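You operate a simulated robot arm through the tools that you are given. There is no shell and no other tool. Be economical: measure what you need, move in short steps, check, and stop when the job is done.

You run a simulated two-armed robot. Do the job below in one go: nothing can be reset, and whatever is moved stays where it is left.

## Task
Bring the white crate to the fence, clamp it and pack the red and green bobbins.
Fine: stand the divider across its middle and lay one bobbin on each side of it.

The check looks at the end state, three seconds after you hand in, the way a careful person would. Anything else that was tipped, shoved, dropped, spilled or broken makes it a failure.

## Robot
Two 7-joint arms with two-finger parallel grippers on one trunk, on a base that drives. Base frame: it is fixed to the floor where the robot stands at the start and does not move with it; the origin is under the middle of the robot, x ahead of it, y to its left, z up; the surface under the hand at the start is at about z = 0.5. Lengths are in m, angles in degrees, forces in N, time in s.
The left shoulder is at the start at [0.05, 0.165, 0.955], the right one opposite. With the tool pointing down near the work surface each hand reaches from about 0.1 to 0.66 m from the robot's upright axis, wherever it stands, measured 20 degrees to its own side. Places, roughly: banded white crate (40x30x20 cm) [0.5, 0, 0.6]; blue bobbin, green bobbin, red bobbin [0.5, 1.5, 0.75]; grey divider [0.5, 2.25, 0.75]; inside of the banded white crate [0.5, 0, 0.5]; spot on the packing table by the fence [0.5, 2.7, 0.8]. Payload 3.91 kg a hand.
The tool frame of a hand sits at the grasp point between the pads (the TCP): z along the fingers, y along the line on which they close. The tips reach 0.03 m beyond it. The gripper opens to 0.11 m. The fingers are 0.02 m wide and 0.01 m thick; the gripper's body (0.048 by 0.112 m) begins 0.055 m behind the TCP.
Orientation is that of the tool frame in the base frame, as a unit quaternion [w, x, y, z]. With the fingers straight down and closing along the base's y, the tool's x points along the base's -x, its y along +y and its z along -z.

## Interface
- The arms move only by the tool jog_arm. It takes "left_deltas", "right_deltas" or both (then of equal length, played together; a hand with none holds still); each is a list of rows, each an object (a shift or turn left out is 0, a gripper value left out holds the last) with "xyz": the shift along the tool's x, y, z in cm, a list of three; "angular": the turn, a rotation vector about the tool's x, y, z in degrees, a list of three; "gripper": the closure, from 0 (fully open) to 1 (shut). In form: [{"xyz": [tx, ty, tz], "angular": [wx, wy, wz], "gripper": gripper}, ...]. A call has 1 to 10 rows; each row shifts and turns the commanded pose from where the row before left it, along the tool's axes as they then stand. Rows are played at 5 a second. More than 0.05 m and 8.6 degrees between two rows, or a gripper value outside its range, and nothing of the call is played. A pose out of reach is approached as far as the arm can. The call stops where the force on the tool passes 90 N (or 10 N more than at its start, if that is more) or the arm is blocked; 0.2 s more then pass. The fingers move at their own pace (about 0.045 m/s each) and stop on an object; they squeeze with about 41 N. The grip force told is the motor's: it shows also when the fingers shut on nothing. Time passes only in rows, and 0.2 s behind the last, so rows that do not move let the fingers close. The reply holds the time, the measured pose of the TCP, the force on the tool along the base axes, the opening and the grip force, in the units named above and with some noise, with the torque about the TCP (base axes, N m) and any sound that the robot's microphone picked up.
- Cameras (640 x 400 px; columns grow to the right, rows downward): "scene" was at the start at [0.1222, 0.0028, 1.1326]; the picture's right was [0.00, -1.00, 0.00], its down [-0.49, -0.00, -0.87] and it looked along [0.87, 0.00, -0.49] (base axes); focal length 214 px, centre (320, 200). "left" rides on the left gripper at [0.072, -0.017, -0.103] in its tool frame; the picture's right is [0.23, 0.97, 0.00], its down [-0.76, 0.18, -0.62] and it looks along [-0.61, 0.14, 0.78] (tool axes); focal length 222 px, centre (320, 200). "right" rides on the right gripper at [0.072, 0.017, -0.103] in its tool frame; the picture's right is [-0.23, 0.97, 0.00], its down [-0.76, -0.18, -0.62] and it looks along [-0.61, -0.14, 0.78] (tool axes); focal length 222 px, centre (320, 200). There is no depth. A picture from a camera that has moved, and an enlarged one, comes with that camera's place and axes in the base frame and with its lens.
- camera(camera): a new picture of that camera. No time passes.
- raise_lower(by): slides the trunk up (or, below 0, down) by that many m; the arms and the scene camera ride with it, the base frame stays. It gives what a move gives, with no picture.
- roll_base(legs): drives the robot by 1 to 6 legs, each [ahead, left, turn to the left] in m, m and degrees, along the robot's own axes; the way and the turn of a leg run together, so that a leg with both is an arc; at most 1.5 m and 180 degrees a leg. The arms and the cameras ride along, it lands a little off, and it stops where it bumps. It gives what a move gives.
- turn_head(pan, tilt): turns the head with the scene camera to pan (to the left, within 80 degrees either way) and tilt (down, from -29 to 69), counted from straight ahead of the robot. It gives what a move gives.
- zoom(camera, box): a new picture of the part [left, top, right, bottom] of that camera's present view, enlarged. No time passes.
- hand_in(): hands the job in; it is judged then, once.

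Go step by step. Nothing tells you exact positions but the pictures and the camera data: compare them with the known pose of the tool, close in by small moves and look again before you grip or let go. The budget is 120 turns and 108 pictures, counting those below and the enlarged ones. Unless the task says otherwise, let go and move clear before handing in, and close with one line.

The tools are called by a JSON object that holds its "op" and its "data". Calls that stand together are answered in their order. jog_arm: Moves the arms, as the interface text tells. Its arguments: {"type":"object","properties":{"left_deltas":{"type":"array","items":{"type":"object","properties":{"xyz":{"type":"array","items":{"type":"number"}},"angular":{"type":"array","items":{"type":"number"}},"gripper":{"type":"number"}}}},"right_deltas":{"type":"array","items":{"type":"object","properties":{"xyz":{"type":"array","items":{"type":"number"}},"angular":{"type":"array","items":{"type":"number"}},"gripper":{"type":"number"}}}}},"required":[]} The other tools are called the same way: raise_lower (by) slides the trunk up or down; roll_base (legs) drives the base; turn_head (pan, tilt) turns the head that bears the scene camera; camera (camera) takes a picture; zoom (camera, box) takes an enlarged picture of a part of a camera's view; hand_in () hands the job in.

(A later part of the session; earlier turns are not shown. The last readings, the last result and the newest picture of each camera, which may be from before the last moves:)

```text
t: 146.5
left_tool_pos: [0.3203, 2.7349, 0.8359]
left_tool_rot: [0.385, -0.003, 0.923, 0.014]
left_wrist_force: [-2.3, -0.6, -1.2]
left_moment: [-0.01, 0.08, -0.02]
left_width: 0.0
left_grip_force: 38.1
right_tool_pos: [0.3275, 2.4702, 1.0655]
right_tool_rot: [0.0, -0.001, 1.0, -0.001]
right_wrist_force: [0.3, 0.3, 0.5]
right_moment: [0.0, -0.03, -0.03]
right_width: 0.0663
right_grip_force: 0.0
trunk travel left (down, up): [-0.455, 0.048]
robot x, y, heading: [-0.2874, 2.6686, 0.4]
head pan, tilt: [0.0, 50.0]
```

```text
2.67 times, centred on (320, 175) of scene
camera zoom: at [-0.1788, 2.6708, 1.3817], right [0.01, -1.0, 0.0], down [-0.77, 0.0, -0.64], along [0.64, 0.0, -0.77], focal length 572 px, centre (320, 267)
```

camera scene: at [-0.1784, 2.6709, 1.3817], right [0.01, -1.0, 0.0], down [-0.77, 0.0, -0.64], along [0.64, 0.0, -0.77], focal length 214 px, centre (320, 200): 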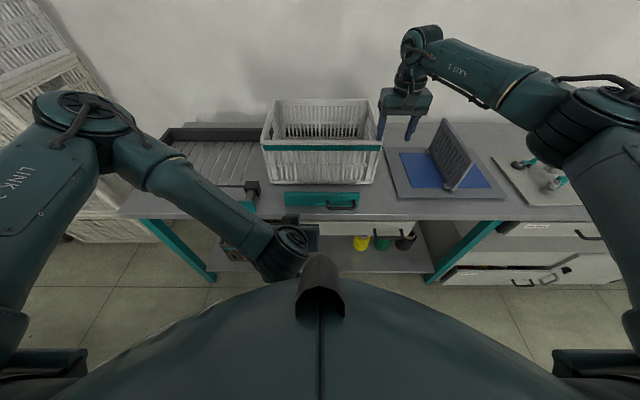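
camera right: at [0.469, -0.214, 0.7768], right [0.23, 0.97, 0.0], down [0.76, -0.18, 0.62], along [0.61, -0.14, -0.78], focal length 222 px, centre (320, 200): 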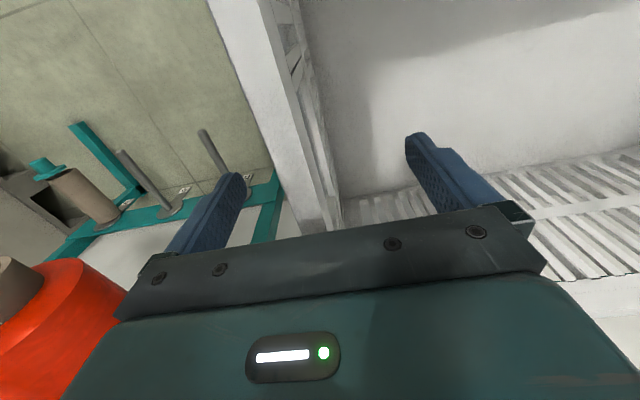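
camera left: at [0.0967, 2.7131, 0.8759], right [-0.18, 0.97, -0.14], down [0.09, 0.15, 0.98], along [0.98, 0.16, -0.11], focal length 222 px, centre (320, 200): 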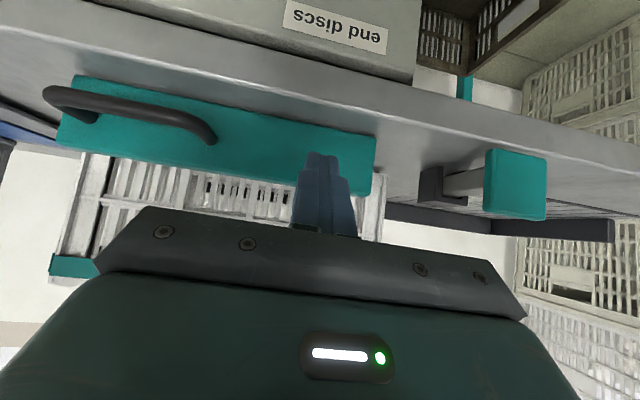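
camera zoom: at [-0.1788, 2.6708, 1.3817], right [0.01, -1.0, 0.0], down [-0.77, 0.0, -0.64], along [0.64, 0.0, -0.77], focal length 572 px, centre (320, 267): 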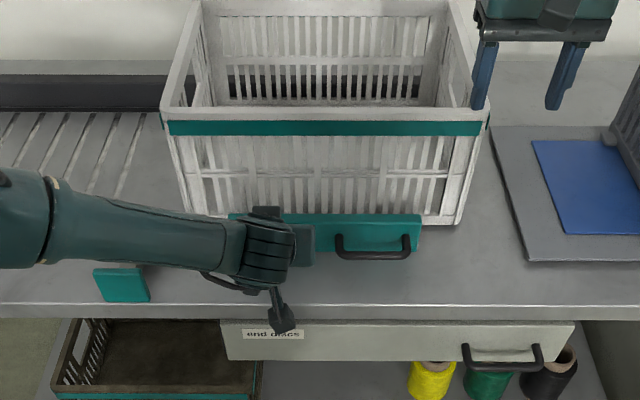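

{"op": "jog_arm", "data": {"left_deltas": [{"xyz": [-0.7, 0, 0.71]}, {"xyz": [-0.7, 0, 0.71]}, {"xyz": [-0.35, 0, 0.35]}, {}]}}

{"op": "jog_arm", "data": {"left_deltas": [{"xyz": [-0.35, 0, 0.35]}, {"xyz": [-0.35, 0, 0.35]}, {}]}}

{"op": "zoom", "data": {"camera": "scene", "box": [200, 100, 440, 250]}}

```text
t: 147.5
left_tool_pos: [0.3439, 2.7352, 0.836]
left_tool_rot: [0.384, -0.004, 0.923, 0.016]
left_wrist_force: [-12.1, -0.3, 2.9]
left_moment: [0.13, 0.08, 0.0]
left_width: 0.0002
left_grip_force: 38.2
right_tool_pos: [0.3273, 2.4716, 1.0663]
right_tool_rot: [0.001, -0.002, 1.0, 0.0]
right_wrist_force: [0.1, -0.5, 0.6]
right_moment: [-0.02, -0.02, 0.02]
right_width: 0.0659
right_grip_force: 0.0
trunk travel left (down, up): [-0.455, 0.048]
robot x, y, heading: [-0.2911, 2.6647, 0.4]
head pan, tilt: [0.0, 50.0]
```

```text
t: 148.3
left_tool_pos: [0.344, 2.7357, 0.8365]
left_tool_rot: [0.383, -0.003, 0.924, 0.014]
left_wrist_force: [-74.8, 17.1, 20.6]
left_moment: [0.94, 0.45, 0.49]
left_width: 0.0
left_grip_force: 37.9
right_tool_pos: [0.3213, 2.4724, 1.0704]
right_tool_rot: [0.004, -0.003, 1.0, -0.001]
right_wrist_force: [0.4, 0.1, 0.0]
right_moment: [0.01, 0.01, 0.0]
right_width: 0.0659
right_grip_force: 0.0
trunk travel left (down, up): [-0.455, 0.048]
robot x, y, heading: [-0.29, 2.6707, 0.6]
head pan, tilt: [0.0, 50.0]
```

```text
2.67 times, centred on (320, 175) of scene
camera zoom: at [-0.1889, 2.6722, 1.3828], right [0.01, -1.0, 0.0], down [-0.76, -0.01, -0.65], along [0.65, 0.0, -0.76], focal length 572 px, centre (320, 267)
```

zoom: 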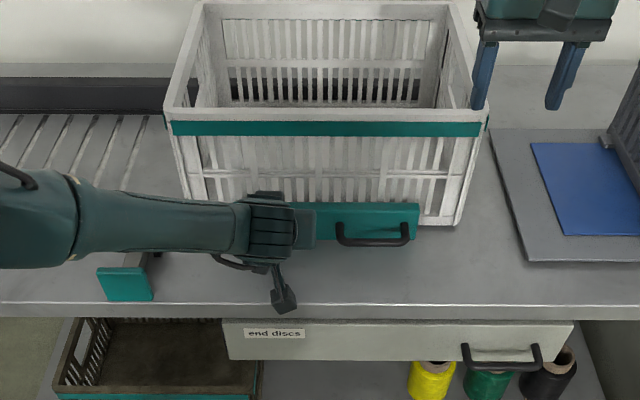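

The bar has met the crate and pressed it with 75 N. I back off and see whether the jaw holds.

{"op": "jog_arm", "data": {"left_deltas": [{"xyz": [0.7, 0, -0.71]}, {"xyz": [1.5, 0, -1.5]}, {"xyz": [0, 0, -4]}, {"xyz": [0, 0, -4]}, {"xyz": [0, 0, -4]}, {"xyz": [0, 0, -4]}]}}

{"op": "zoom", "data": {"camera": "scene", "box": [200, 100, 440, 250]}}

{"op": "camera", "data": {"camera": "left"}}

```text
t: 149.7
left_tool_pos: [0.2091, 2.73, 0.9494]
left_tool_rot: [0.386, -0.003, 0.922, 0.015]
left_wrist_force: [0.5, -0.4, -0.3]
left_moment: [0.0, -0.02, 0.0]
left_width: 0.0002
left_grip_force: 37.9
right_tool_pos: [0.328, 2.4713, 1.0647]
right_tool_rot: [0.0, -0.002, 1.0, -0.001]
right_wrist_force: [-0.1, 0.3, 0.4]
right_moment: [0.02, -0.03, 0.0]
right_width: 0.0659
right_grip_force: 0.0
trunk travel left (down, up): [-0.455, 0.048]
robot x, y, heading: [-0.2854, 2.6646, 0.2]
head pan, tilt: [0.0, 50.0]
```

```text
2.67 times, centred on (320, 175) of scene
camera zoom: at [-0.1792, 2.6708, 1.3818], right [0.01, -1.0, 0.0], down [-0.77, 0.0, -0.64], along [0.64, 0.0, -0.77], focal length 572 px, centre (320, 267)
```

zoom: 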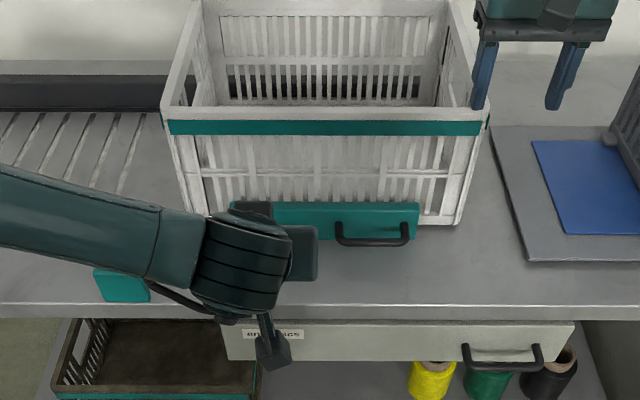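

```text
46 pictures are left
camera left: at [0.0857, 2.7102, 0.9702], right [-0.18, 0.97, -0.14], down [0.09, 0.15, 0.98], along [0.98, 0.16, -0.11], focal length 222 px, centre (320, 200)
```

left: 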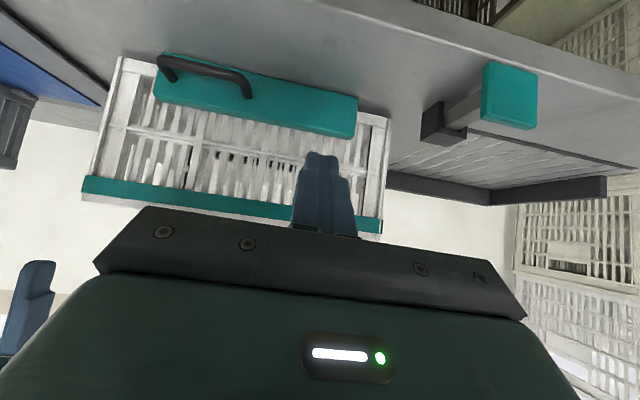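

The jaw stays against the crate. Next the divider: I straighten the left hand out of the way and look at the divider with the right camera.

{"op": "jog_arm", "data": {"left_deltas": [{"angular": [0, 8.5, 0], "xyz": [0, 0, -2]}, {"angular": [0, 8.5, 0]}, {"angular": [0, 8.5, 0]}, {"angular": [0, 8.5, 0]}, {"angular": [0, 8.5, 0]}, {"xyz": [0, 2, -3]}, {"xyz": [0, 3, -3]}, {"xyz": [0, 3, -2]}], "right_deltas": [{"xyz": [0, 0, -2]}, {"xyz": [2, 0, -2]}, {"xyz": [2, 0, -2]}, {"xyz": [2, 0, 0]}, {}, {}, {}, {}]}}

{"op": "roll_base", "data": {"legs": [[0, -0.3, 0]]}}

{"op": "camera", "data": {"camera": "scene"}}

{"op": "camera", "data": {"camera": "right"}}

```text
t: 151.5
left_tool_pos: [0.1906, 2.8069, 1.0439]
left_tool_rot: [0.024, -0.008, 1.0, 0.014]
left_wrist_force: [0.2, 1.0, 0.8]
left_moment: [-0.03, 0.01, -0.06]
left_width: 0.0001
left_grip_force: 37.8
right_tool_pos: [0.2691, 2.4711, 1.1238]
right_tool_rot: [0.0, -0.002, 1.0, 0.0]
right_wrist_force: [0.3, 0.4, 0.0]
right_moment: [-0.01, 0.0, -0.01]
right_width: 0.0662
right_grip_force: 0.1
trunk travel left (down, up): [-0.455, 0.048]
robot x, y, heading: [-0.2862, 2.6764, 0.1]
head pan, tilt: [0.0, 50.0]
```

```text
t: 154.7
left_tool_pos: [0.1929, 2.5052, 1.0456]
left_tool_rot: [0.024, -0.009, 1.0, 0.014]
left_wrist_force: [-0.2, -0.3, -0.5]
left_moment: [0.02, 0.02, 0.01]
left_width: 0.0
left_grip_force: 37.1
right_tool_pos: [0.2702, 2.1698, 1.1245]
right_tool_rot: [0.0, -0.001, 1.0, 0.0]
right_wrist_force: [0.4, -0.8, -0.4]
right_moment: [0.02, 0.01, 0.03]
right_width: 0.0662
right_grip_force: 0.0
trunk travel left (down, up): [-0.455, 0.048]
robot x, y, heading: [-0.2895, 2.3663, 0.4]
head pan, tilt: [0.0, 50.0]
```

```text
45 pictures are left
camera scene: at [-0.1772, 2.3707, 1.3817], right [0.0, -1.0, 0.0], down [-0.77, 0.0, -0.64], along [0.64, 0.0, -0.77], focal length 214 px, centre (320, 200)
```

scene: 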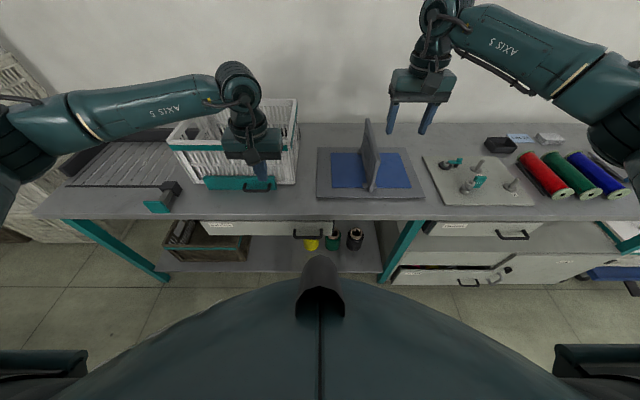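

```text
44 pictures are left
camera right: at [0.1981, 2.1853, 1.2277], right [0.22, 0.97, 0.0], down [0.76, -0.18, 0.62], along [0.61, -0.14, -0.78], focal length 222 px, centre (320, 200)
```

right: 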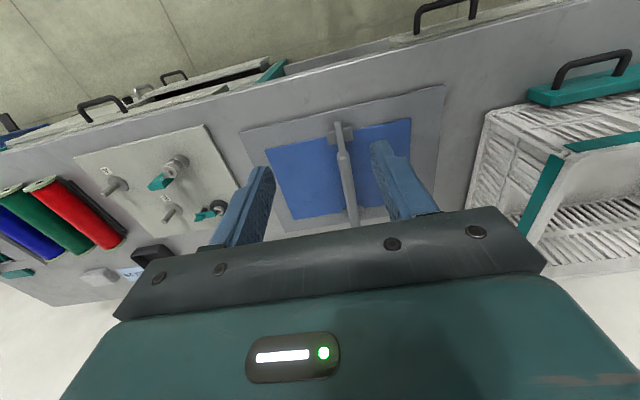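

The divider stands upright on its tray with small feet, already running along x. I zoom in on it.

{"op": "zoom", "data": {"camera": "right", "box": [240, 90, 440, 230]}}

{"op": "zoom", "data": {"camera": "scene", "box": [300, 100, 440, 220]}}

```text
2.86 times, centred on (340, 160) of right
camera zoom: at [0.1981, 2.1853, 1.2277], right [0.22, 0.97, 0.0], down [0.76, -0.18, 0.62], along [0.61, -0.14, -0.78], focal length 635 px, centre (263, 314)
```

zoom: 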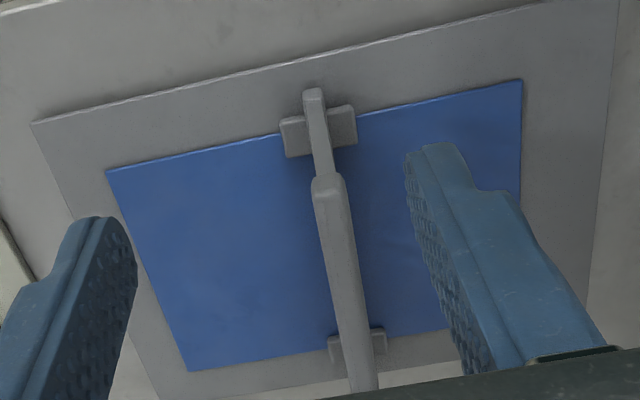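

```text
3.33 times, centred on (370, 160) of scene
camera zoom: at [-0.1772, 2.3707, 1.3817], right [0.0, -1.0, 0.0], down [-0.77, 0.0, -0.64], along [0.64, 0.0, -0.77], focal length 715 px, centre (153, 333)
```

zoom: 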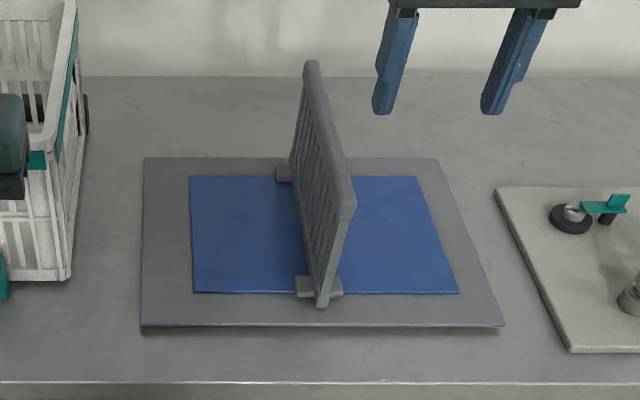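

The divider's top edge runs x 0.35–0.60 at y≈2.187, top z≈0.94, with cross feet so it stands alone. I raise the left hand and drive ahead so the right hand is over it.

{"op": "jog_arm", "data": {"left_deltas": [{"xyz": [0, 0, -4.5]}, {"xyz": [0, 0, -4.5]}]}}

{"op": "roll_base", "data": {"legs": [[0.2, 0.015, -0.4]]}}

{"op": "camera", "data": {"camera": "right"}}

```text
t: 155.3
left_tool_pos: [0.1874, 2.5056, 1.135]
left_tool_rot: [0.025, -0.008, 1.0, 0.014]
left_wrist_force: [0.4, 0.0, -0.3]
left_moment: [0.02, -0.01, -0.03]
left_width: 0.0
left_grip_force: 38.0
right_tool_pos: [0.2695, 2.1704, 1.1246]
right_tool_rot: [0.0, -0.003, 1.0, 0.0]
right_wrist_force: [0.0, -0.4, 0.4]
right_moment: [-0.01, -0.01, -0.02]
right_width: 0.0661
right_grip_force: 0.1
trunk travel left (down, up): [-0.455, 0.048]
robot x, y, heading: [-0.2849, 2.3693, 0.3]
head pan, tilt: [0.0, 50.0]
```

```text
t: 156.9
left_tool_pos: [0.388, 2.5171, 1.133]
left_tool_rot: [0.024, -0.003, 1.0, 0.013]
left_wrist_force: [-0.4, -0.4, -0.5]
left_moment: [0.0, -0.01, 0.02]
left_width: 0.0001
left_grip_force: 37.7
right_tool_pos: [0.4666, 2.1802, 1.1237]
right_tool_rot: [-0.001, 0.002, 1.0, 0.0]
right_wrist_force: [-0.3, 0.0, 0.2]
right_moment: [-0.03, -0.01, 0.02]
right_width: 0.0661
right_grip_force: 0.1
trunk travel left (down, up): [-0.455, 0.048]
robot x, y, heading: [-0.0849, 2.3807, -0.1]
head pan, tilt: [0.0, 50.0]
```

```text
41 pictures are left
camera right: at [0.3952, 2.1963, 1.2274], right [0.23, 0.97, 0.0], down [0.76, -0.18, 0.62], along [0.61, -0.15, -0.78], focal length 222 px, centre (320, 200)
```

right: 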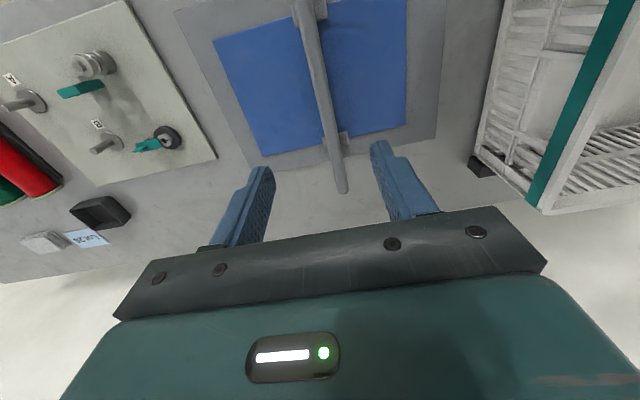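

{"op": "jog_arm", "data": {"right_deltas": [{"xyz": [-1, 0.3, 3]}, {"xyz": [0, 0, 4.5]}, {"xyz": [0, 0, 4.5]}, {"xyz": [0, 0, 4]}, {"xyz": [0, 0, 2.5]}]}}

{"op": "camera", "data": {"camera": "right"}}

```text
t: 158.1
left_tool_pos: [0.3877, 2.517, 1.1342]
left_tool_rot: [0.024, -0.003, 1.0, 0.013]
left_wrist_force: [-0.4, 0.6, -0.4]
left_moment: [-0.02, 0.0, -0.03]
left_width: 0.0
left_grip_force: 37.7
right_tool_pos: [0.4777, 2.1835, 0.9402]
right_tool_rot: [0.0, 0.003, 1.0, 0.0]
right_wrist_force: [0.3, 0.0, -0.9]
right_moment: [0.01, -0.01, 0.0]
right_width: 0.0664
right_grip_force: 0.0
trunk travel left (down, up): [-0.455, 0.048]
robot x, y, heading: [-0.0913, 2.3831, -0.2]
head pan, tilt: [0.0, 50.0]
```

```text
40 pictures are left
camera right: at [0.405, 2.1987, 1.0428], right [0.23, 0.97, 0.0], down [0.76, -0.18, 0.62], along [0.61, -0.15, -0.78], focal length 222 px, centre (320, 200)
```

right: 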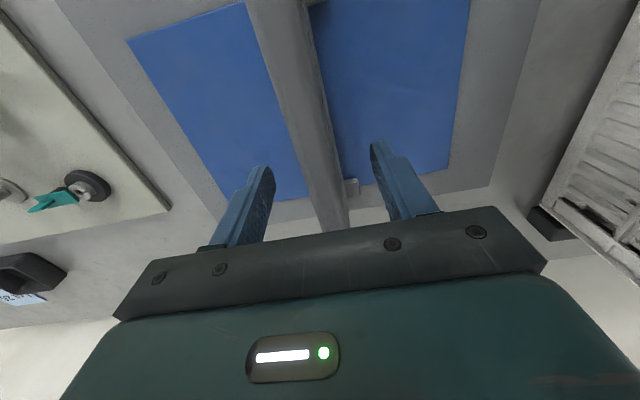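

The panel is centered between the fingers. I lower 2 cm more and grip.

{"op": "jog_arm", "data": {"right_deltas": [{"xyz": [0, 0, 2]}, {"gripper": 1}, {"gripper": 1}, {"gripper": 1}, {"gripper": 1}, {"gripper": 1}]}}

{"op": "jog_arm", "data": {"right_deltas": [{"xyz": [0, 0, -1]}, {"xyz": [0, 0, -2]}, {"xyz": [0, 0, -3]}, {}]}}

{"op": "camera", "data": {"camera": "scene"}}

```text
t: 159.5
left_tool_pos: [0.388, 2.516, 1.1342]
left_tool_rot: [0.025, -0.004, 1.0, 0.013]
left_wrist_force: [-0.4, -0.7, 0.3]
left_moment: [0.0, -0.01, -0.03]
left_width: 0.0001
left_grip_force: 37.2
right_tool_pos: [0.4764, 2.1833, 0.9201]
right_tool_rot: [0.001, 0.003, 1.0, 0.0]
right_wrist_force: [0.5, 0.9, -1.3]
right_moment: [-0.01, -0.02, 0.0]
right_width: 0.0176
right_grip_force: 40.5
trunk travel left (down, up): [-0.455, 0.048]
robot x, y, heading: [-0.0875, 2.3832, -0.4]
head pan, tilt: [0.0, 50.0]
```

```text
t: 160.5
left_tool_pos: [0.3879, 2.5158, 1.1333]
left_tool_rot: [0.024, -0.003, 1.0, 0.014]
left_wrist_force: [0.2, 0.0, -0.3]
left_moment: [0.03, 0.01, 0.02]
left_width: 0.0
left_grip_force: 37.4
right_tool_pos: [0.4774, 2.1845, 0.9789]
right_tool_rot: [0.0, 0.002, 1.0, 0.001]
right_wrist_force: [-0.3, -0.4, -1.5]
right_moment: [-0.02, 0.03, 0.0]
right_width: 0.0173
right_grip_force: 40.5
trunk travel left (down, up): [-0.455, 0.048]
robot x, y, heading: [-0.0842, 2.3839, -0.3]
head pan, tilt: [0.0, 50.0]
```

```text
39 pictures are left
camera scene: at [0.0212, 2.3849, 1.3817], right [0.0, -1.0, 0.0], down [-0.77, 0.0, -0.64], along [0.64, 0.0, -0.77], focal length 214 px, centre (320, 200)
```

scene: 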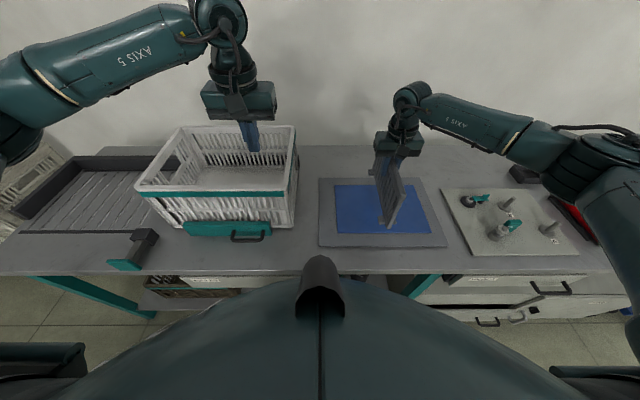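

The divider is lifted (light). I raise it well above the crate rim, then drive left to bring it over the crate's middle.

{"op": "jog_arm", "data": {"left_deltas": [{}, {}, {}, {}, {"xyz": [4, 2, 0]}], "right_deltas": [{"xyz": [0, 0, -4.5]}, {"xyz": [0, 0, -4.5]}, {"xyz": [0, 0, -4.5]}, {"xyz": [0, 0, -4.5]}, {}]}}

{"op": "roll_base", "data": {"legs": [[0.03, 0.48, 0.2]]}}

{"op": "camera", "data": {"camera": "scene"}}

```text
t: 161.7
left_tool_pos: [0.3467, 2.5366, 1.1331]
left_tool_rot: [0.024, -0.004, 1.0, 0.013]
left_wrist_force: [-0.9, 0.1, 0.5]
left_moment: [-0.01, -0.01, 0.02]
left_width: 0.0002
left_grip_force: 37.8
right_tool_pos: [0.4759, 2.1828, 1.1615]
right_tool_rot: [0.001, 0.003, 1.0, -0.001]
right_wrist_force: [0.9, 0.5, -0.2]
right_moment: [-0.02, 0.02, 0.02]
right_width: 0.0175
right_grip_force: 41.5
trunk travel left (down, up): [-0.455, 0.048]
robot x, y, heading: [-0.0877, 2.3871, -0.5]
head pan, tilt: [0.0, 50.0]
```

```text
t: 166.4
left_tool_pos: [0.3776, 3.0155, 1.1328]
left_tool_rot: [0.024, -0.006, 1.0, 0.013]
left_wrist_force: [-0.4, -0.1, 0.6]
left_moment: [0.02, 0.01, -0.02]
left_width: 0.0002
left_grip_force: 37.5
right_tool_pos: [0.5088, 2.6632, 1.1597]
right_tool_rot: [0.0, 0.001, 1.0, 0.0]
right_wrist_force: [0.3, -0.2, -1.6]
right_moment: [-0.02, 0.01, 0.03]
right_width: 0.0175
right_grip_force: 41.3
trunk travel left (down, up): [-0.455, 0.048]
robot x, y, heading: [-0.0583, 2.8577, -0.3]
head pan, tilt: [0.0, 50.0]
```

```text
38 pictures are left
camera scene: at [0.0516, 2.8639, 1.3817], right [0.0, -1.0, 0.0], down [-0.77, 0.0, -0.64], along [0.64, 0.0, -0.77], focal length 214 px, centre (320, 200)
```

scene: 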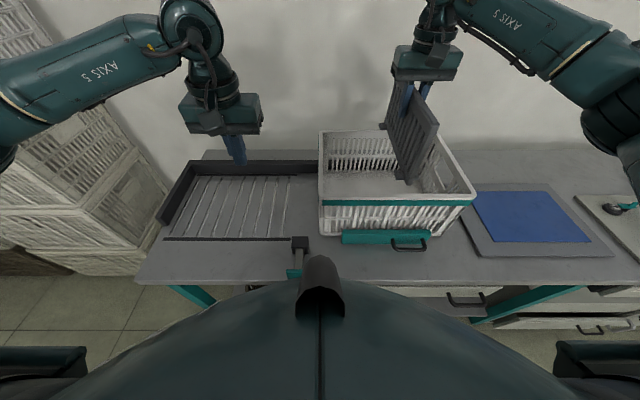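

The feet belong to the divider, good. I extend to the crate's centerline and look down from the right camera.

{"op": "jog_arm", "data": {"right_deltas": [{"xyz": [-2, 0.3, 0]}, {"xyz": [-1.9, 0, 0]}, {"xyz": [0, 0, 3]}]}}

{"op": "camera", "data": {"camera": "scene"}}

{"op": "camera", "data": {"camera": "right"}}

```text
t: 167.2
left_tool_pos: [0.3787, 3.0147, 1.1327]
left_tool_rot: [0.025, -0.005, 1.0, 0.014]
left_wrist_force: [0.9, -0.6, -0.1]
left_moment: [-0.03, -0.01, -0.01]
left_width: 0.0001
left_grip_force: 37.3
right_tool_pos: [0.5479, 2.6655, 1.1315]
right_tool_rot: [0.0, 0.0, 1.0, 0.0]
right_wrist_force: [0.1, -0.3, -1.1]
right_moment: [-0.03, -0.02, -0.02]
right_width: 0.0175
right_grip_force: 41.3
trunk travel left (down, up): [-0.455, 0.048]
robot x, y, heading: [-0.0559, 2.8623, -0.2]
head pan, tilt: [0.0, 50.0]
```

```text
37 pictures are left
camera scene: at [0.052, 2.8632, 1.3817], right [0.0, -1.0, 0.0], down [-0.77, 0.0, -0.64], along [0.64, 0.0, -0.77], focal length 214 px, centre (320, 200)
```

scene: 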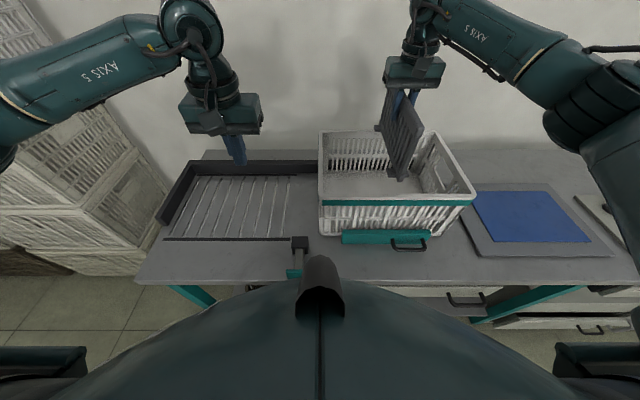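

```text
36 pictures are left
camera right: at [0.4756, 2.681, 1.2339], right [0.23, 0.97, 0.0], down [0.76, -0.18, 0.62], along [0.61, -0.14, -0.78], focal length 222 px, centre (320, 200)
```

right: 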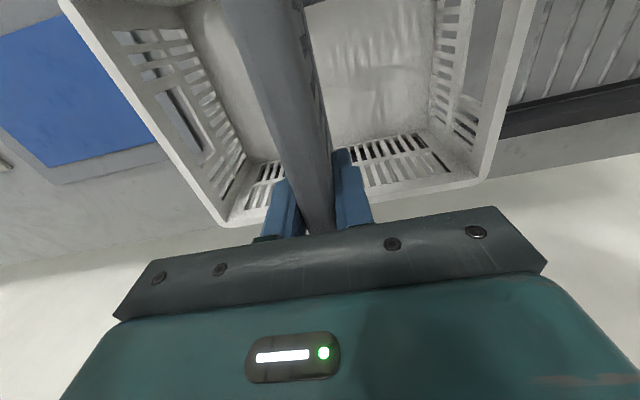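

The crate's center is about (0.553, 2.668). I correct by a few mm and lower the divider into the crate.

{"op": "jog_arm", "data": {"right_deltas": [{"xyz": [-0.4, 0.2, 0]}, {"xyz": [0, 0, 4]}, {"xyz": [0, 0, 4]}, {"xyz": [0, 0, 4]}, {"xyz": [0, 0, 4]}]}}

{"op": "camera", "data": {"camera": "right"}}

{"op": "zoom", "data": {"camera": "scene", "box": [300, 60, 500, 260]}}

```text
t: 168.4
left_tool_pos: [0.3755, 3.0148, 1.1332]
left_tool_rot: [0.025, -0.004, 1.0, 0.013]
left_wrist_force: [0.5, -1.0, 0.3]
left_moment: [0.01, 0.08, -0.01]
left_width: 0.0001
left_grip_force: 38.1
right_tool_pos: [0.5569, 2.6705, 1.0066]
right_tool_rot: [0.019, 0.0, 1.0, 0.006]
right_wrist_force: [-22.7, -1.4, 42.9]
right_moment: [-0.33, -2.13, -0.35]
right_width: 0.0176
right_grip_force: 41.2
trunk travel left (down, up): [-0.455, 0.048]
robot x, y, heading: [-0.0552, 2.8575, -0.3]
head pan, tilt: [0.0, 50.0]
stopped in row 5 (right hand): the force on the tool passed its limit at 97 N (the readings are from after the stop); the commanded pose is now the measured one
```

```text
35 pictures are left
camera right: at [0.4811, 2.6845, 1.1066], right [0.23, 0.97, 0.02], down [0.74, -0.19, 0.65], along [0.64, -0.13, -0.76], focal length 222 px, centre (320, 200)
```

right: 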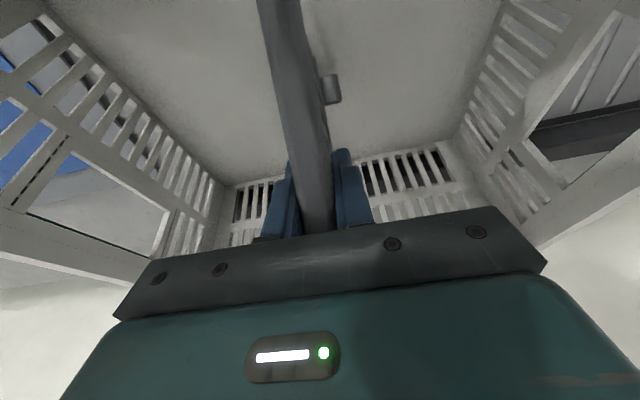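

```text
2.00 times, centred on (400, 160) of scene
camera zoom: at [0.0484, 2.864, 1.3821], right [0.0, -1.0, 0.0], down [-0.76, 0.0, -0.64], along [0.64, 0.0, -0.76], focal length 429 px, centre (160, 280)
```

zoom: 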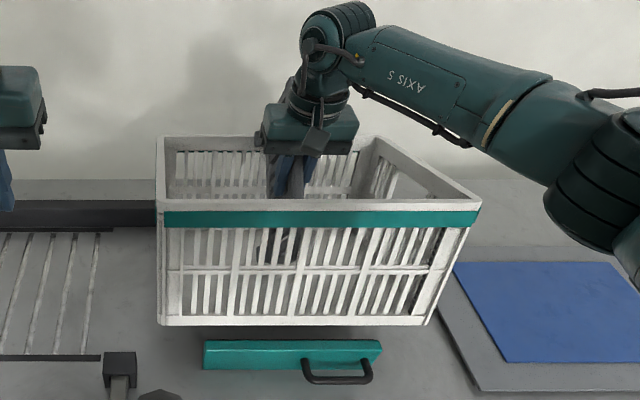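

The divider jammed on something about halfway down and the crate seems to have shifted or tilted. I raise the divider gently and look.

{"op": "jog_arm", "data": {"right_deltas": [{"xyz": [0, 0, -1]}, {"xyz": [0, 0, -1]}, {}]}}

{"op": "zoom", "data": {"camera": "scene", "box": [300, 60, 500, 260]}}

```text
t: 169.2
left_tool_pos: [0.378, 3.015, 1.1327]
left_tool_rot: [0.025, -0.006, 1.0, 0.013]
left_wrist_force: [-0.2, 0.2, 0.8]
left_moment: [0.01, 0.01, 0.02]
left_width: 0.0
left_grip_force: 38.2
right_tool_pos: [0.5552, 2.667, 1.014]
right_tool_rot: [0.012, 0.0, 1.0, 0.002]
right_wrist_force: [-5.2, -0.4, 3.7]
right_moment: [-0.01, -0.43, -0.07]
right_width: 0.0172
right_grip_force: 40.6
trunk travel left (down, up): [-0.455, 0.048]
robot x, y, heading: [-0.0548, 2.8621, -0.1]
head pan, tilt: [0.0, 50.0]
```

```text
2.00 times, centred on (400, 160) of scene
camera zoom: at [0.0508, 2.8637, 1.3816], right [0.0, -1.0, 0.0], down [-0.77, 0.0, -0.64], along [0.64, 0.0, -0.77], focal length 429 px, centre (160, 280)
```

zoom: 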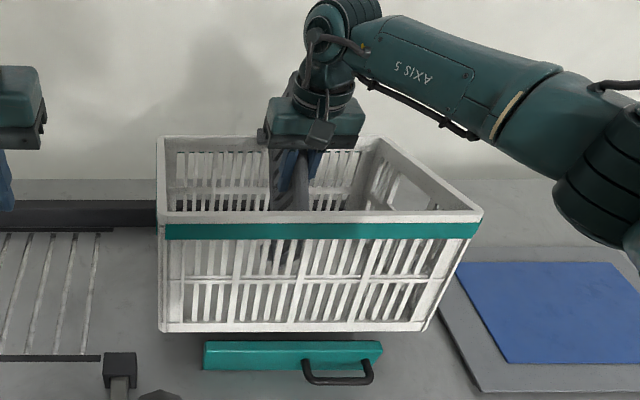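

The crate had tipped back and settles as I lift. I keep raising.

{"op": "jog_arm", "data": {"right_deltas": [{"xyz": [0, 0, -1.5]}, {"xyz": [0, 0, -2]}, {"xyz": [0, 0, -2]}, {}]}}

{"op": "camera", "data": {"camera": "scene"}}

{"op": "camera", "data": {"camera": "right"}}

```text
t: 170.2
left_tool_pos: [0.3781, 3.0162, 1.1315]
left_tool_rot: [0.024, -0.005, 1.0, 0.014]
left_wrist_force: [0.7, -0.6, 0.1]
left_moment: [0.0, 0.0, 0.02]
left_width: 0.0
left_grip_force: 37.9
right_tool_pos: [0.5553, 2.6677, 1.0706]
right_tool_rot: [0.012, 0.001, 1.0, 0.004]
right_wrist_force: [-0.1, -0.8, -1.0]
right_moment: [-0.03, 0.03, 0.0]
right_width: 0.0175
right_grip_force: 41.5
trunk travel left (down, up): [-0.455, 0.048]
robot x, y, heading: [-0.0563, 2.8612, -0.2]
head pan, tilt: [0.0, 50.0]
```

```text
32 pictures are left
camera scene: at [0.0517, 2.8635, 1.3817], right [0.0, -1.0, 0.0], down [-0.77, 0.0, -0.64], along [0.64, 0.0, -0.77], focal length 214 px, centre (320, 200)
```

scene: 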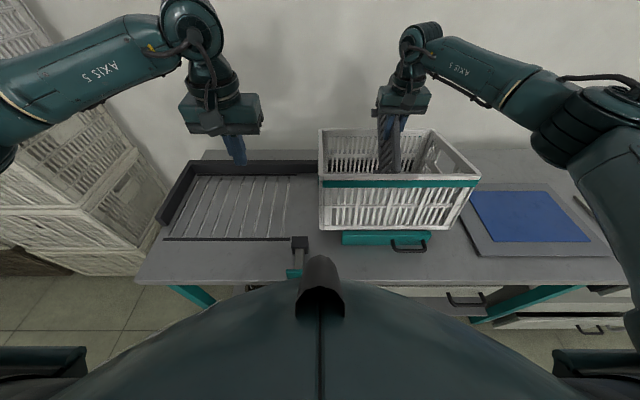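

```text
31 pictures are left
camera right: at [0.4802, 2.6829, 1.1714], right [0.23, 0.97, 0.01], down [0.75, -0.18, 0.64], along [0.63, -0.14, -0.77], focal length 222 px, centre (320, 200)
```

right: 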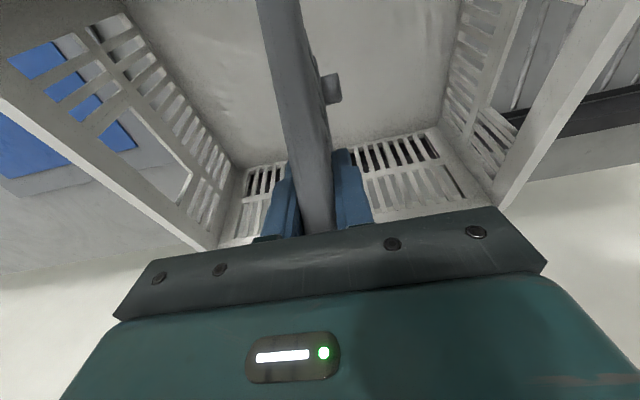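

The crate's front now sits higher and leans back; I suspect its front bottom edge has landed on the bar. I zoom in to be sure.

{"op": "zoom", "data": {"camera": "scene", "box": [300, 110, 500, 260]}}

{"op": "camera", "data": {"camera": "left"}}

```text
2.67 times, centred on (400, 185) of scene
camera zoom: at [0.0517, 2.8635, 1.3817], right [0.0, -1.0, 0.0], down [-0.77, 0.0, -0.64], along [0.64, 0.0, -0.77], focal length 572 px, centre (107, 240)
```

zoom: 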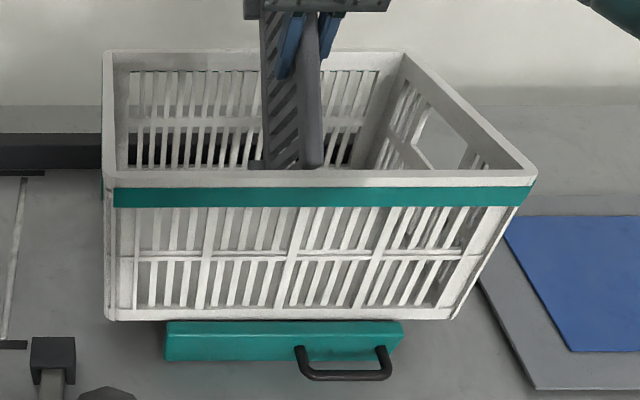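

```text
29 pictures are left
camera left: at [0.3015, 2.9942, 1.2314], right [-0.24, 0.97, 0.01], down [0.73, 0.17, 0.66], along [0.64, 0.17, -0.75], focal length 222 px, centre (320, 200)
```

left: 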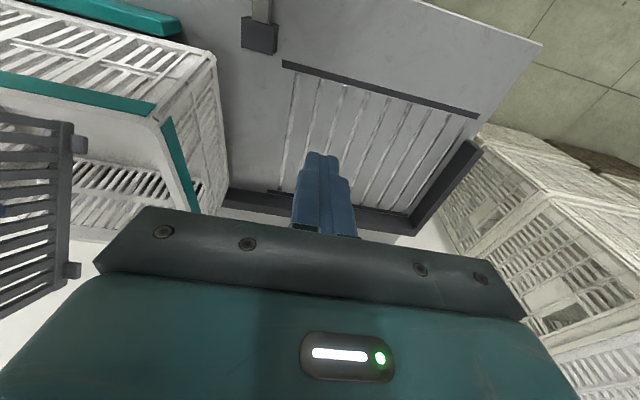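

The crate's front is indeed propped on the bar. Plan: lift the divider out, drive right, and with the left hand draw the bar back so the crate settles level, then clamp it anew.

{"op": "jog_arm", "data": {"right_deltas": [{"xyz": [0, 0, -3]}, {"xyz": [0, 0, -3]}, {"xyz": [0, 0, -3], "angular": [0, 1.4, 0]}, {"xyz": [0, 0, -1.5]}]}}

{"op": "roll_base", "data": {"legs": [[-0.03, -0.46, 0.2]]}}

{"op": "camera", "data": {"camera": "left"}}

```text
t: 171.2
left_tool_pos: [0.3771, 3.0161, 1.1321]
left_tool_rot: [0.024, -0.006, 1.0, 0.013]
left_wrist_force: [-1.1, 0.3, 0.3]
left_moment: [-0.07, 0.02, -0.01]
left_width: 0.0
left_grip_force: 37.8
right_tool_pos: [0.5528, 2.6681, 1.1752]
right_tool_rot: [0.0, 0.0, 1.0, 0.004]
right_wrist_force: [-0.2, -0.4, -1.1]
right_moment: [0.01, 0.0, -0.03]
right_width: 0.0174
right_grip_force: 40.6
trunk travel left (down, up): [-0.455, 0.048]
robot x, y, heading: [-0.0566, 2.8599, 0.0]
head pan, tilt: [0.0, 50.0]
```

```text
t: 175.8
left_tool_pos: [0.3486, 2.5594, 1.1325]
left_tool_rot: [0.024, -0.008, 1.0, 0.014]
left_wrist_force: [-0.2, -0.1, 0.2]
left_moment: [0.01, 0.0, 0.01]
left_width: 0.0
left_grip_force: 38.0
right_tool_pos: [0.5244, 2.2134, 1.1734]
right_tool_rot: [-0.001, -0.002, 1.0, 0.004]
right_wrist_force: [0.3, -0.7, -1.1]
right_moment: [0.01, 0.07, -0.01]
right_width: 0.0175
right_grip_force: 41.0
trunk travel left (down, up): [-0.455, 0.048]
robot x, y, heading: [-0.0842, 2.4025, -0.0]
head pan, tilt: [0.0, 50.0]
```

```text
28 pictures are left
camera left: at [0.2721, 2.5388, 1.2314], right [-0.24, 0.97, 0.01], down [0.73, 0.17, 0.66], along [0.64, 0.17, -0.75], focal length 222 px, centre (320, 200)
```

left: 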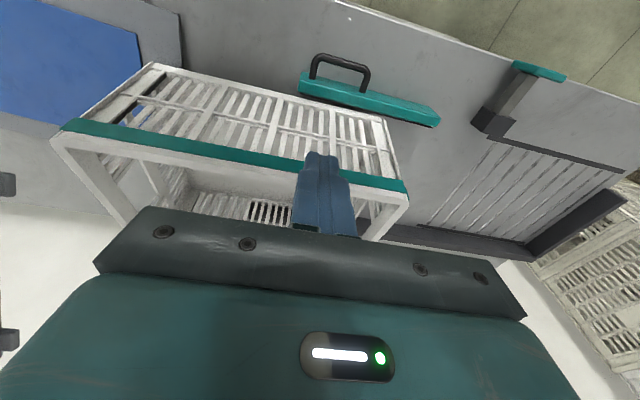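

The handle rod is now at x≈0.332 (gap behind it centered ≈0.352, y≈2.595). I lower the closed left fingers toward that gap.

{"op": "jog_arm", "data": {"left_deltas": [{"angular": [0, 2.75, 0], "xyz": [-0.35, 3.7, 0]}, {"xyz": [0, 0, 4.6]}, {"xyz": [0, 0, 4.6]}, {"xyz": [0, 0, 4.6]}, {"xyz": [0, 0, 4.6]}, {"xyz": [0, 0, 4.6]}]}}

{"op": "camera", "data": {"camera": "left"}}

```text
t: 177.2
left_tool_pos: [0.3502, 2.6038, 0.9029]
left_tool_rot: [0.0, -0.009, 1.0, 0.013]
left_wrist_force: [-0.1, 0.0, 0.1]
left_moment: [-0.02, -0.01, 0.02]
left_width: 0.0
left_grip_force: 37.5
right_tool_pos: [0.5259, 2.2151, 1.174]
right_tool_rot: [0.0, -0.003, 1.0, 0.004]
right_wrist_force: [-0.3, 0.2, -2.1]
right_moment: [-0.03, 0.03, 0.02]
right_width: 0.0178
right_grip_force: 40.7
trunk travel left (down, up): [-0.455, 0.048]
robot x, y, heading: [-0.0837, 2.4015, 0.4]
head pan, tilt: [0.0, 50.0]
```

```text
27 pictures are left
camera left: at [0.2792, 2.5821, 1.006], right [-0.24, 0.97, 0.02], down [0.76, 0.17, 0.63], along [0.6, 0.17, -0.78], focal length 222 px, centre (320, 200)
```

left: 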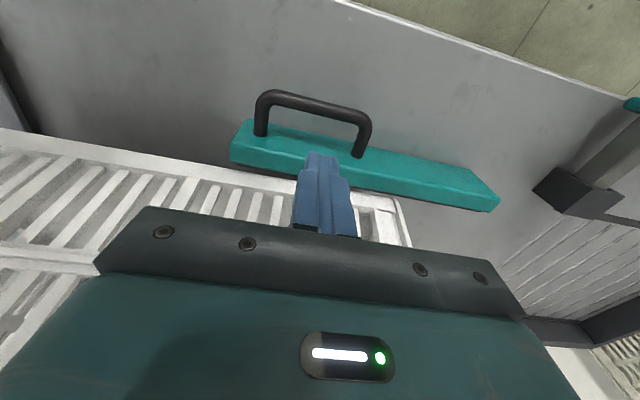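

The fingers line up with the gap (0.351, 2.60). I lower into it and pull the bar back slowly.

{"op": "jog_arm", "data": {"left_deltas": [{"xyz": [0, -0.3, 4]}, {"xyz": [0, 0, 4]}, {"xyz": [0.8, 0, 0]}, {"xyz": [0.8, 0, 0]}, {"xyz": [0.8, 0, 0]}, {}]}}

{"op": "camera", "data": {"camera": "scene"}}

```text
t: 178.6
left_tool_pos: [0.3276, 2.6016, 0.824]
left_tool_rot: [-0.001, -0.008, 1.0, 0.012]
left_wrist_force: [3.0, -0.6, 0.2]
left_moment: [0.02, 0.0, 0.01]
left_width: 0.0001
left_grip_force: 37.4
right_tool_pos: [0.5252, 2.2145, 1.1749]
right_tool_rot: [0.0, -0.003, 1.0, 0.004]
right_wrist_force: [-0.2, -0.3, -1.6]
right_moment: [0.0, 0.03, 0.02]
right_width: 0.0176
right_grip_force: 40.8
trunk travel left (down, up): [-0.455, 0.048]
robot x, y, heading: [-0.083, 2.4018, 0.6]
head pan, tilt: [0.0, 50.0]
```

```text
26 pictures are left
camera scene: at [0.0233, 2.4065, 1.3817], right [0.01, -1.0, 0.0], down [-0.77, 0.0, -0.64], along [0.64, 0.0, -0.77], focal length 214 px, centre (320, 200)
```

scene: 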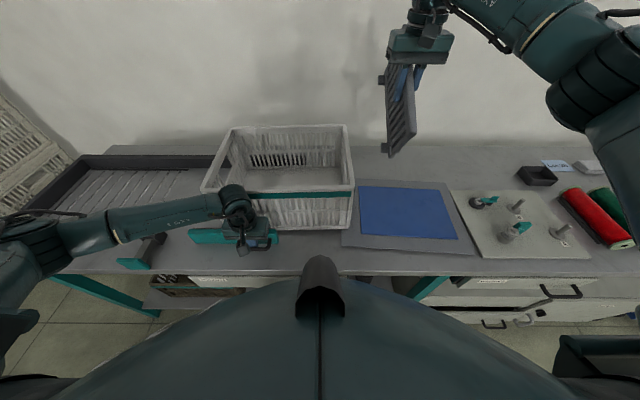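

{"op": "jog_arm", "data": {"left_deltas": [{"xyz": [1, 0, 0]}, {"xyz": [1, 0, 0]}, {"xyz": [1, 0, 0]}, {"xyz": [1, 0, 0]}, {"xyz": [1, 0, 0]}, {}]}}

{"op": "zoom", "data": {"camera": "scene", "box": [160, 100, 400, 290]}}

```text
t: 179.9
left_tool_pos: [0.2767, 2.6012, 0.8224]
left_tool_rot: [0.0, -0.009, 1.0, 0.012]
left_wrist_force: [2.2, 0.1, 0.2]
left_moment: [0.06, 0.01, -0.02]
left_width: 0.0
left_grip_force: 37.7
right_tool_pos: [0.5256, 2.2146, 1.1743]
right_tool_rot: [0.0, -0.002, 1.0, 0.003]
right_wrist_force: [-0.2, -0.1, -1.3]
right_moment: [0.0, 0.06, 0.01]
right_width: 0.0174
right_grip_force: 40.3
trunk travel left (down, up): [-0.455, 0.048]
robot x, y, heading: [-0.0866, 2.3999, 0.4]
head pan, tilt: [0.0, 50.0]
```

```text
2.11 times, centred on (280, 195) of scene
camera zoom: at [0.0233, 2.4067, 1.3817], right [0.01, -1.0, 0.0], down [-0.77, 0.0, -0.64], along [0.64, 0.0, -0.77], focal length 452 px, centre (404, 210)
```

zoom: 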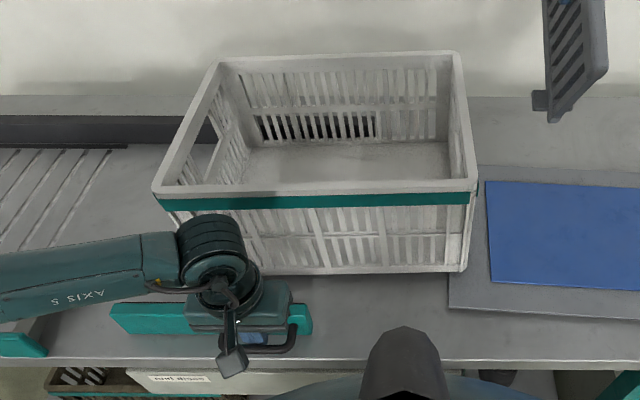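

The bar is home and the crate is level again, but the crate had been dragged about 15 cm right (center y≈2.52), nudging the tray a few cm. I'll draw it back with the left hand on its left wall. First I lift both hands clear.

{"op": "jog_arm", "data": {"left_deltas": [{"xyz": [-0.5, 0, -1]}, {"xyz": [0, 0, -4.8]}, {"xyz": [0, 0, -4.8]}, {"xyz": [0, 0, -4.8]}, {"xyz": [0, 0, -4.8]}, {"xyz": [0, 0, -4.8], "gripper": 0.4}, {"xyz": [0, 0, -4.8]}, {"xyz": [0, 0, -2]}], "right_deltas": [{}, {"xyz": [0, 0, -2.5]}, {"xyz": [0, 0, -2.5]}, {}, {}, {}, {}, {}]}}

{"op": "roll_base", "data": {"legs": [[0.02, 0.14, -0.4]]}}

{"op": "jog_arm", "data": {"left_deltas": [{"xyz": [-4.8, 0, 0]}, {"xyz": [-4.8, 0, 0]}, {"xyz": [-4.8, 0, 0]}, {"xyz": [-4.8, 0, 0]}, {"xyz": [-4, 0, 0]}]}}

{"op": "camera", "data": {"camera": "left"}}

```text
t: 181.8
left_tool_pos: [0.2823, 2.5932, 1.1412]
left_tool_rot: [0.0, -0.008, 1.0, 0.013]
left_wrist_force: [0.2, -0.6, 0.6]
left_moment: [0.03, 0.0, 0.04]
left_width: 0.0662
left_grip_force: 0.1
right_tool_pos: [0.5263, 2.2146, 1.2244]
right_tool_rot: [0.0, -0.002, 1.0, 0.003]
right_wrist_force: [-0.3, -0.8, -1.2]
right_moment: [0.03, 0.06, 0.0]
right_width: 0.0174
right_grip_force: 40.9
trunk travel left (down, up): [-0.455, 0.048]
robot x, y, heading: [-0.0854, 2.4023, 0.3]
head pan, tilt: [0.0, 50.0]
```

```text
t: 183.6
left_tool_pos: [0.3031, 2.7312, 1.1395]
left_tool_rot: [0.0, -0.005, 1.0, 0.013]
left_wrist_force: [0.5, 1.4, 0.0]
left_moment: [-0.01, 0.01, 0.03]
left_width: 0.0659
left_grip_force: 0.1
right_tool_pos: [0.5447, 2.3508, 1.2253]
right_tool_rot: [0.0, 0.001, 1.0, 0.004]
right_wrist_force: [-0.4, 0.2, -1.0]
right_moment: [-0.03, 0.01, 0.0]
right_width: 0.0176
right_grip_force: 40.8
trunk travel left (down, up): [-0.455, 0.048]
robot x, y, heading: [-0.0639, 2.5461, -0.1]
head pan, tilt: [0.0, 50.0]
```

```text
t: 184.8
left_tool_pos: [0.5363, 2.7322, 1.1419]
left_tool_rot: [0.0, -0.003, 1.0, 0.013]
left_wrist_force: [0.3, -0.2, 0.8]
left_moment: [-0.03, -0.03, 0.01]
left_width: 0.0662
left_grip_force: 0.0
right_tool_pos: [0.5444, 2.3495, 1.2241]
right_tool_rot: [0.0, 0.001, 1.0, 0.004]
right_wrist_force: [0.3, -0.3, -1.5]
right_moment: [0.01, 0.05, 0.02]
right_width: 0.0177
right_grip_force: 41.0
trunk travel left (down, up): [-0.455, 0.048]
robot x, y, heading: [-0.0617, 2.5407, 0.2]
head pan, tilt: [0.0, 50.0]
```

```text
24 pictures are left
camera left: at [0.4652, 2.7118, 1.2449], right [-0.23, 0.97, 0.03], down [0.76, 0.17, 0.63], along [0.61, 0.17, -0.78], focal length 222 px, centre (320, 200)
```

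left: 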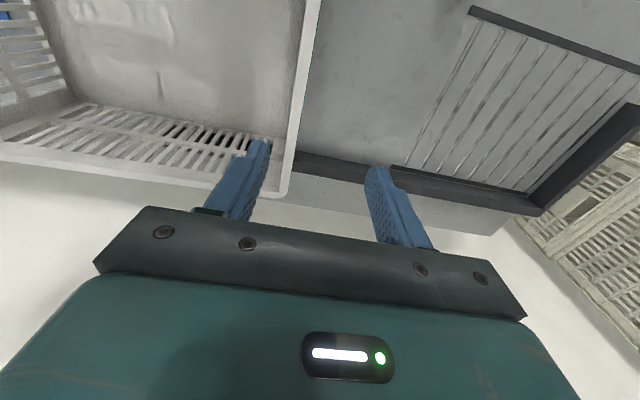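

The left wall is at y≈2.713. I go down over it and grip.

{"op": "jog_arm", "data": {"left_deltas": [{"xyz": [0, -1.9, 2]}, {"xyz": [0, 0, 4.2]}, {"xyz": [0, 0, 4.2]}, {"xyz": [0, 0, 4.2]}, {"xyz": [0, 0, 3.9]}, {"gripper": 1}, {"gripper": 1}, {"gripper": 1}, {"gripper": 1}, {"gripper": 1}]}}

{"op": "roll_base", "data": {"legs": [[0, 0.155, 0]]}}

{"op": "camera", "data": {"camera": "scene"}}

```text
t: 187.0
left_tool_pos: [0.5359, 2.7194, 0.9568]
left_tool_rot: [-0.001, -0.005, 1.0, 0.011]
left_wrist_force: [-2.5, -2.5, 1.4]
left_moment: [-2.29, 1.34, -0.32]
left_width: 0.0145
left_grip_force: 41.0
right_tool_pos: [0.5435, 2.3496, 1.2256]
right_tool_rot: [0.0, 0.001, 1.0, 0.003]
right_wrist_force: [0.3, 0.0, -0.8]
right_moment: [-0.02, 0.07, 0.0]
right_width: 0.0174
right_grip_force: 40.7
trunk travel left (down, up): [-0.455, 0.048]
robot x, y, heading: [-0.0653, 2.5474, -0.1]
head pan, tilt: [0.0, 50.0]
```

```text
t: 189.0
left_tool_pos: [0.5353, 2.8739, 0.9572]
left_tool_rot: [0.001, -0.006, 1.0, 0.012]
left_wrist_force: [-0.4, 1.7, 3.5]
left_moment: [-2.09, -0.29, -0.12]
left_width: 0.0131
left_grip_force: 41.0
right_tool_pos: [0.5447, 2.5053, 1.2257]
right_tool_rot: [0.0, -0.001, 1.0, 0.003]
right_wrist_force: [-0.4, 0.2, -1.6]
right_moment: [0.0, 0.05, 0.02]
right_width: 0.0176
right_grip_force: 41.0
trunk travel left (down, up): [-0.455, 0.048]
robot x, y, heading: [-0.0648, 2.6937, 0.1]
head pan, tilt: [0.0, 50.0]
```

```text
23 pictures are left
camera scene: at [0.0426, 2.7006, 1.3818], right [0.0, -1.0, 0.0], down [-0.77, 0.0, -0.64], along [0.64, 0.0, -0.77], focal length 214 px, centre (320, 200)
```

scene: 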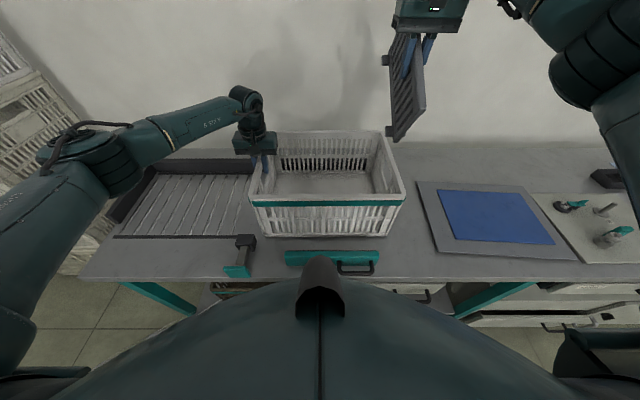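

The crate is back in place, about 1 cm too far left. I nudge it right and to the fence with the left hand, and keep holding it there while inserting the divider so it cannot tip.

{"op": "jog_arm", "data": {"left_deltas": [{"xyz": [0, -0.6, 0]}, {"xyz": [-0.4, -0.6, 0]}, {"xyz": [-0.4, 0, 0]}, {"xyz": [-0.3, 0, 0]}, {}], "right_deltas": [{"xyz": [0, 3.2, 0]}, {"xyz": [0, 3.2, 0]}, {"xyz": [0, 3.2, 0]}, {"xyz": [0, 3.2, 0]}, {"xyz": [0, 3.4, 0]}]}}

{"op": "camera", "data": {"camera": "right"}}

{"op": "zoom", "data": {"camera": "scene", "box": [220, 60, 440, 260]}}

```text
t: 190.2
left_tool_pos: [0.5471, 2.8618, 0.9568]
left_tool_rot: [0.0, -0.005, 1.0, 0.013]
left_wrist_force: [-4.0, -1.4, 3.5]
left_moment: [-2.28, 0.66, -0.84]
left_width: 0.0128
left_grip_force: 41.0
right_tool_pos: [0.5358, 2.6611, 1.2224]
right_tool_rot: [0.0, 0.0, 1.0, 0.003]
right_wrist_force: [-0.7, -0.4, -1.2]
right_moment: [-0.02, 0.05, -0.01]
right_width: 0.0176
right_grip_force: 41.3
right hand out of reach, approached as far as the arm can: row 5
trunk travel left (down, up): [-0.455, 0.048]
robot x, y, heading: [-0.0636, 2.6947, 0.0]
head pan, tilt: [0.0, 50.0]
```

```text
22 pictures are left
camera right: at [0.4629, 2.6773, 1.3267], right [0.23, 0.97, 0.01], down [0.76, -0.18, 0.62], along [0.61, -0.14, -0.78], focal length 222 px, centre (320, 200)
```

right: 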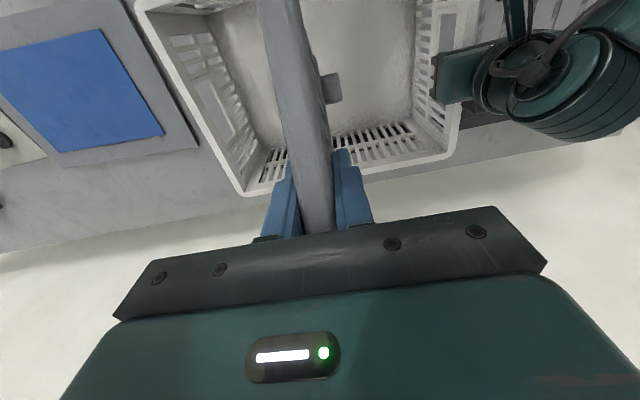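

```text
2.00 times, centred on (330, 160) of scene
camera zoom: at [0.0423, 2.7001, 1.3818], right [0.0, -1.0, 0.0], down [-0.77, 0.0, -0.64], along [0.64, 0.0, -0.77], focal length 429 px, centre (300, 280)
```

zoom: 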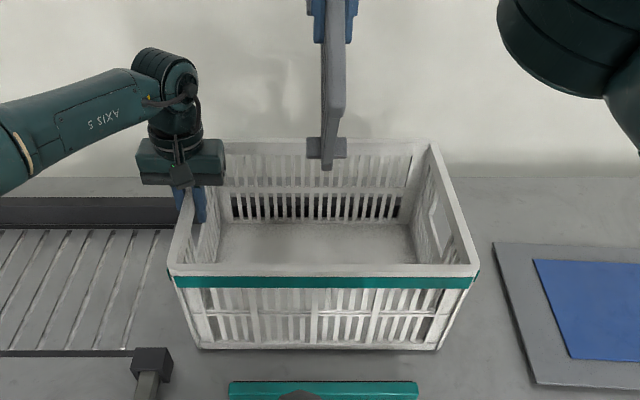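

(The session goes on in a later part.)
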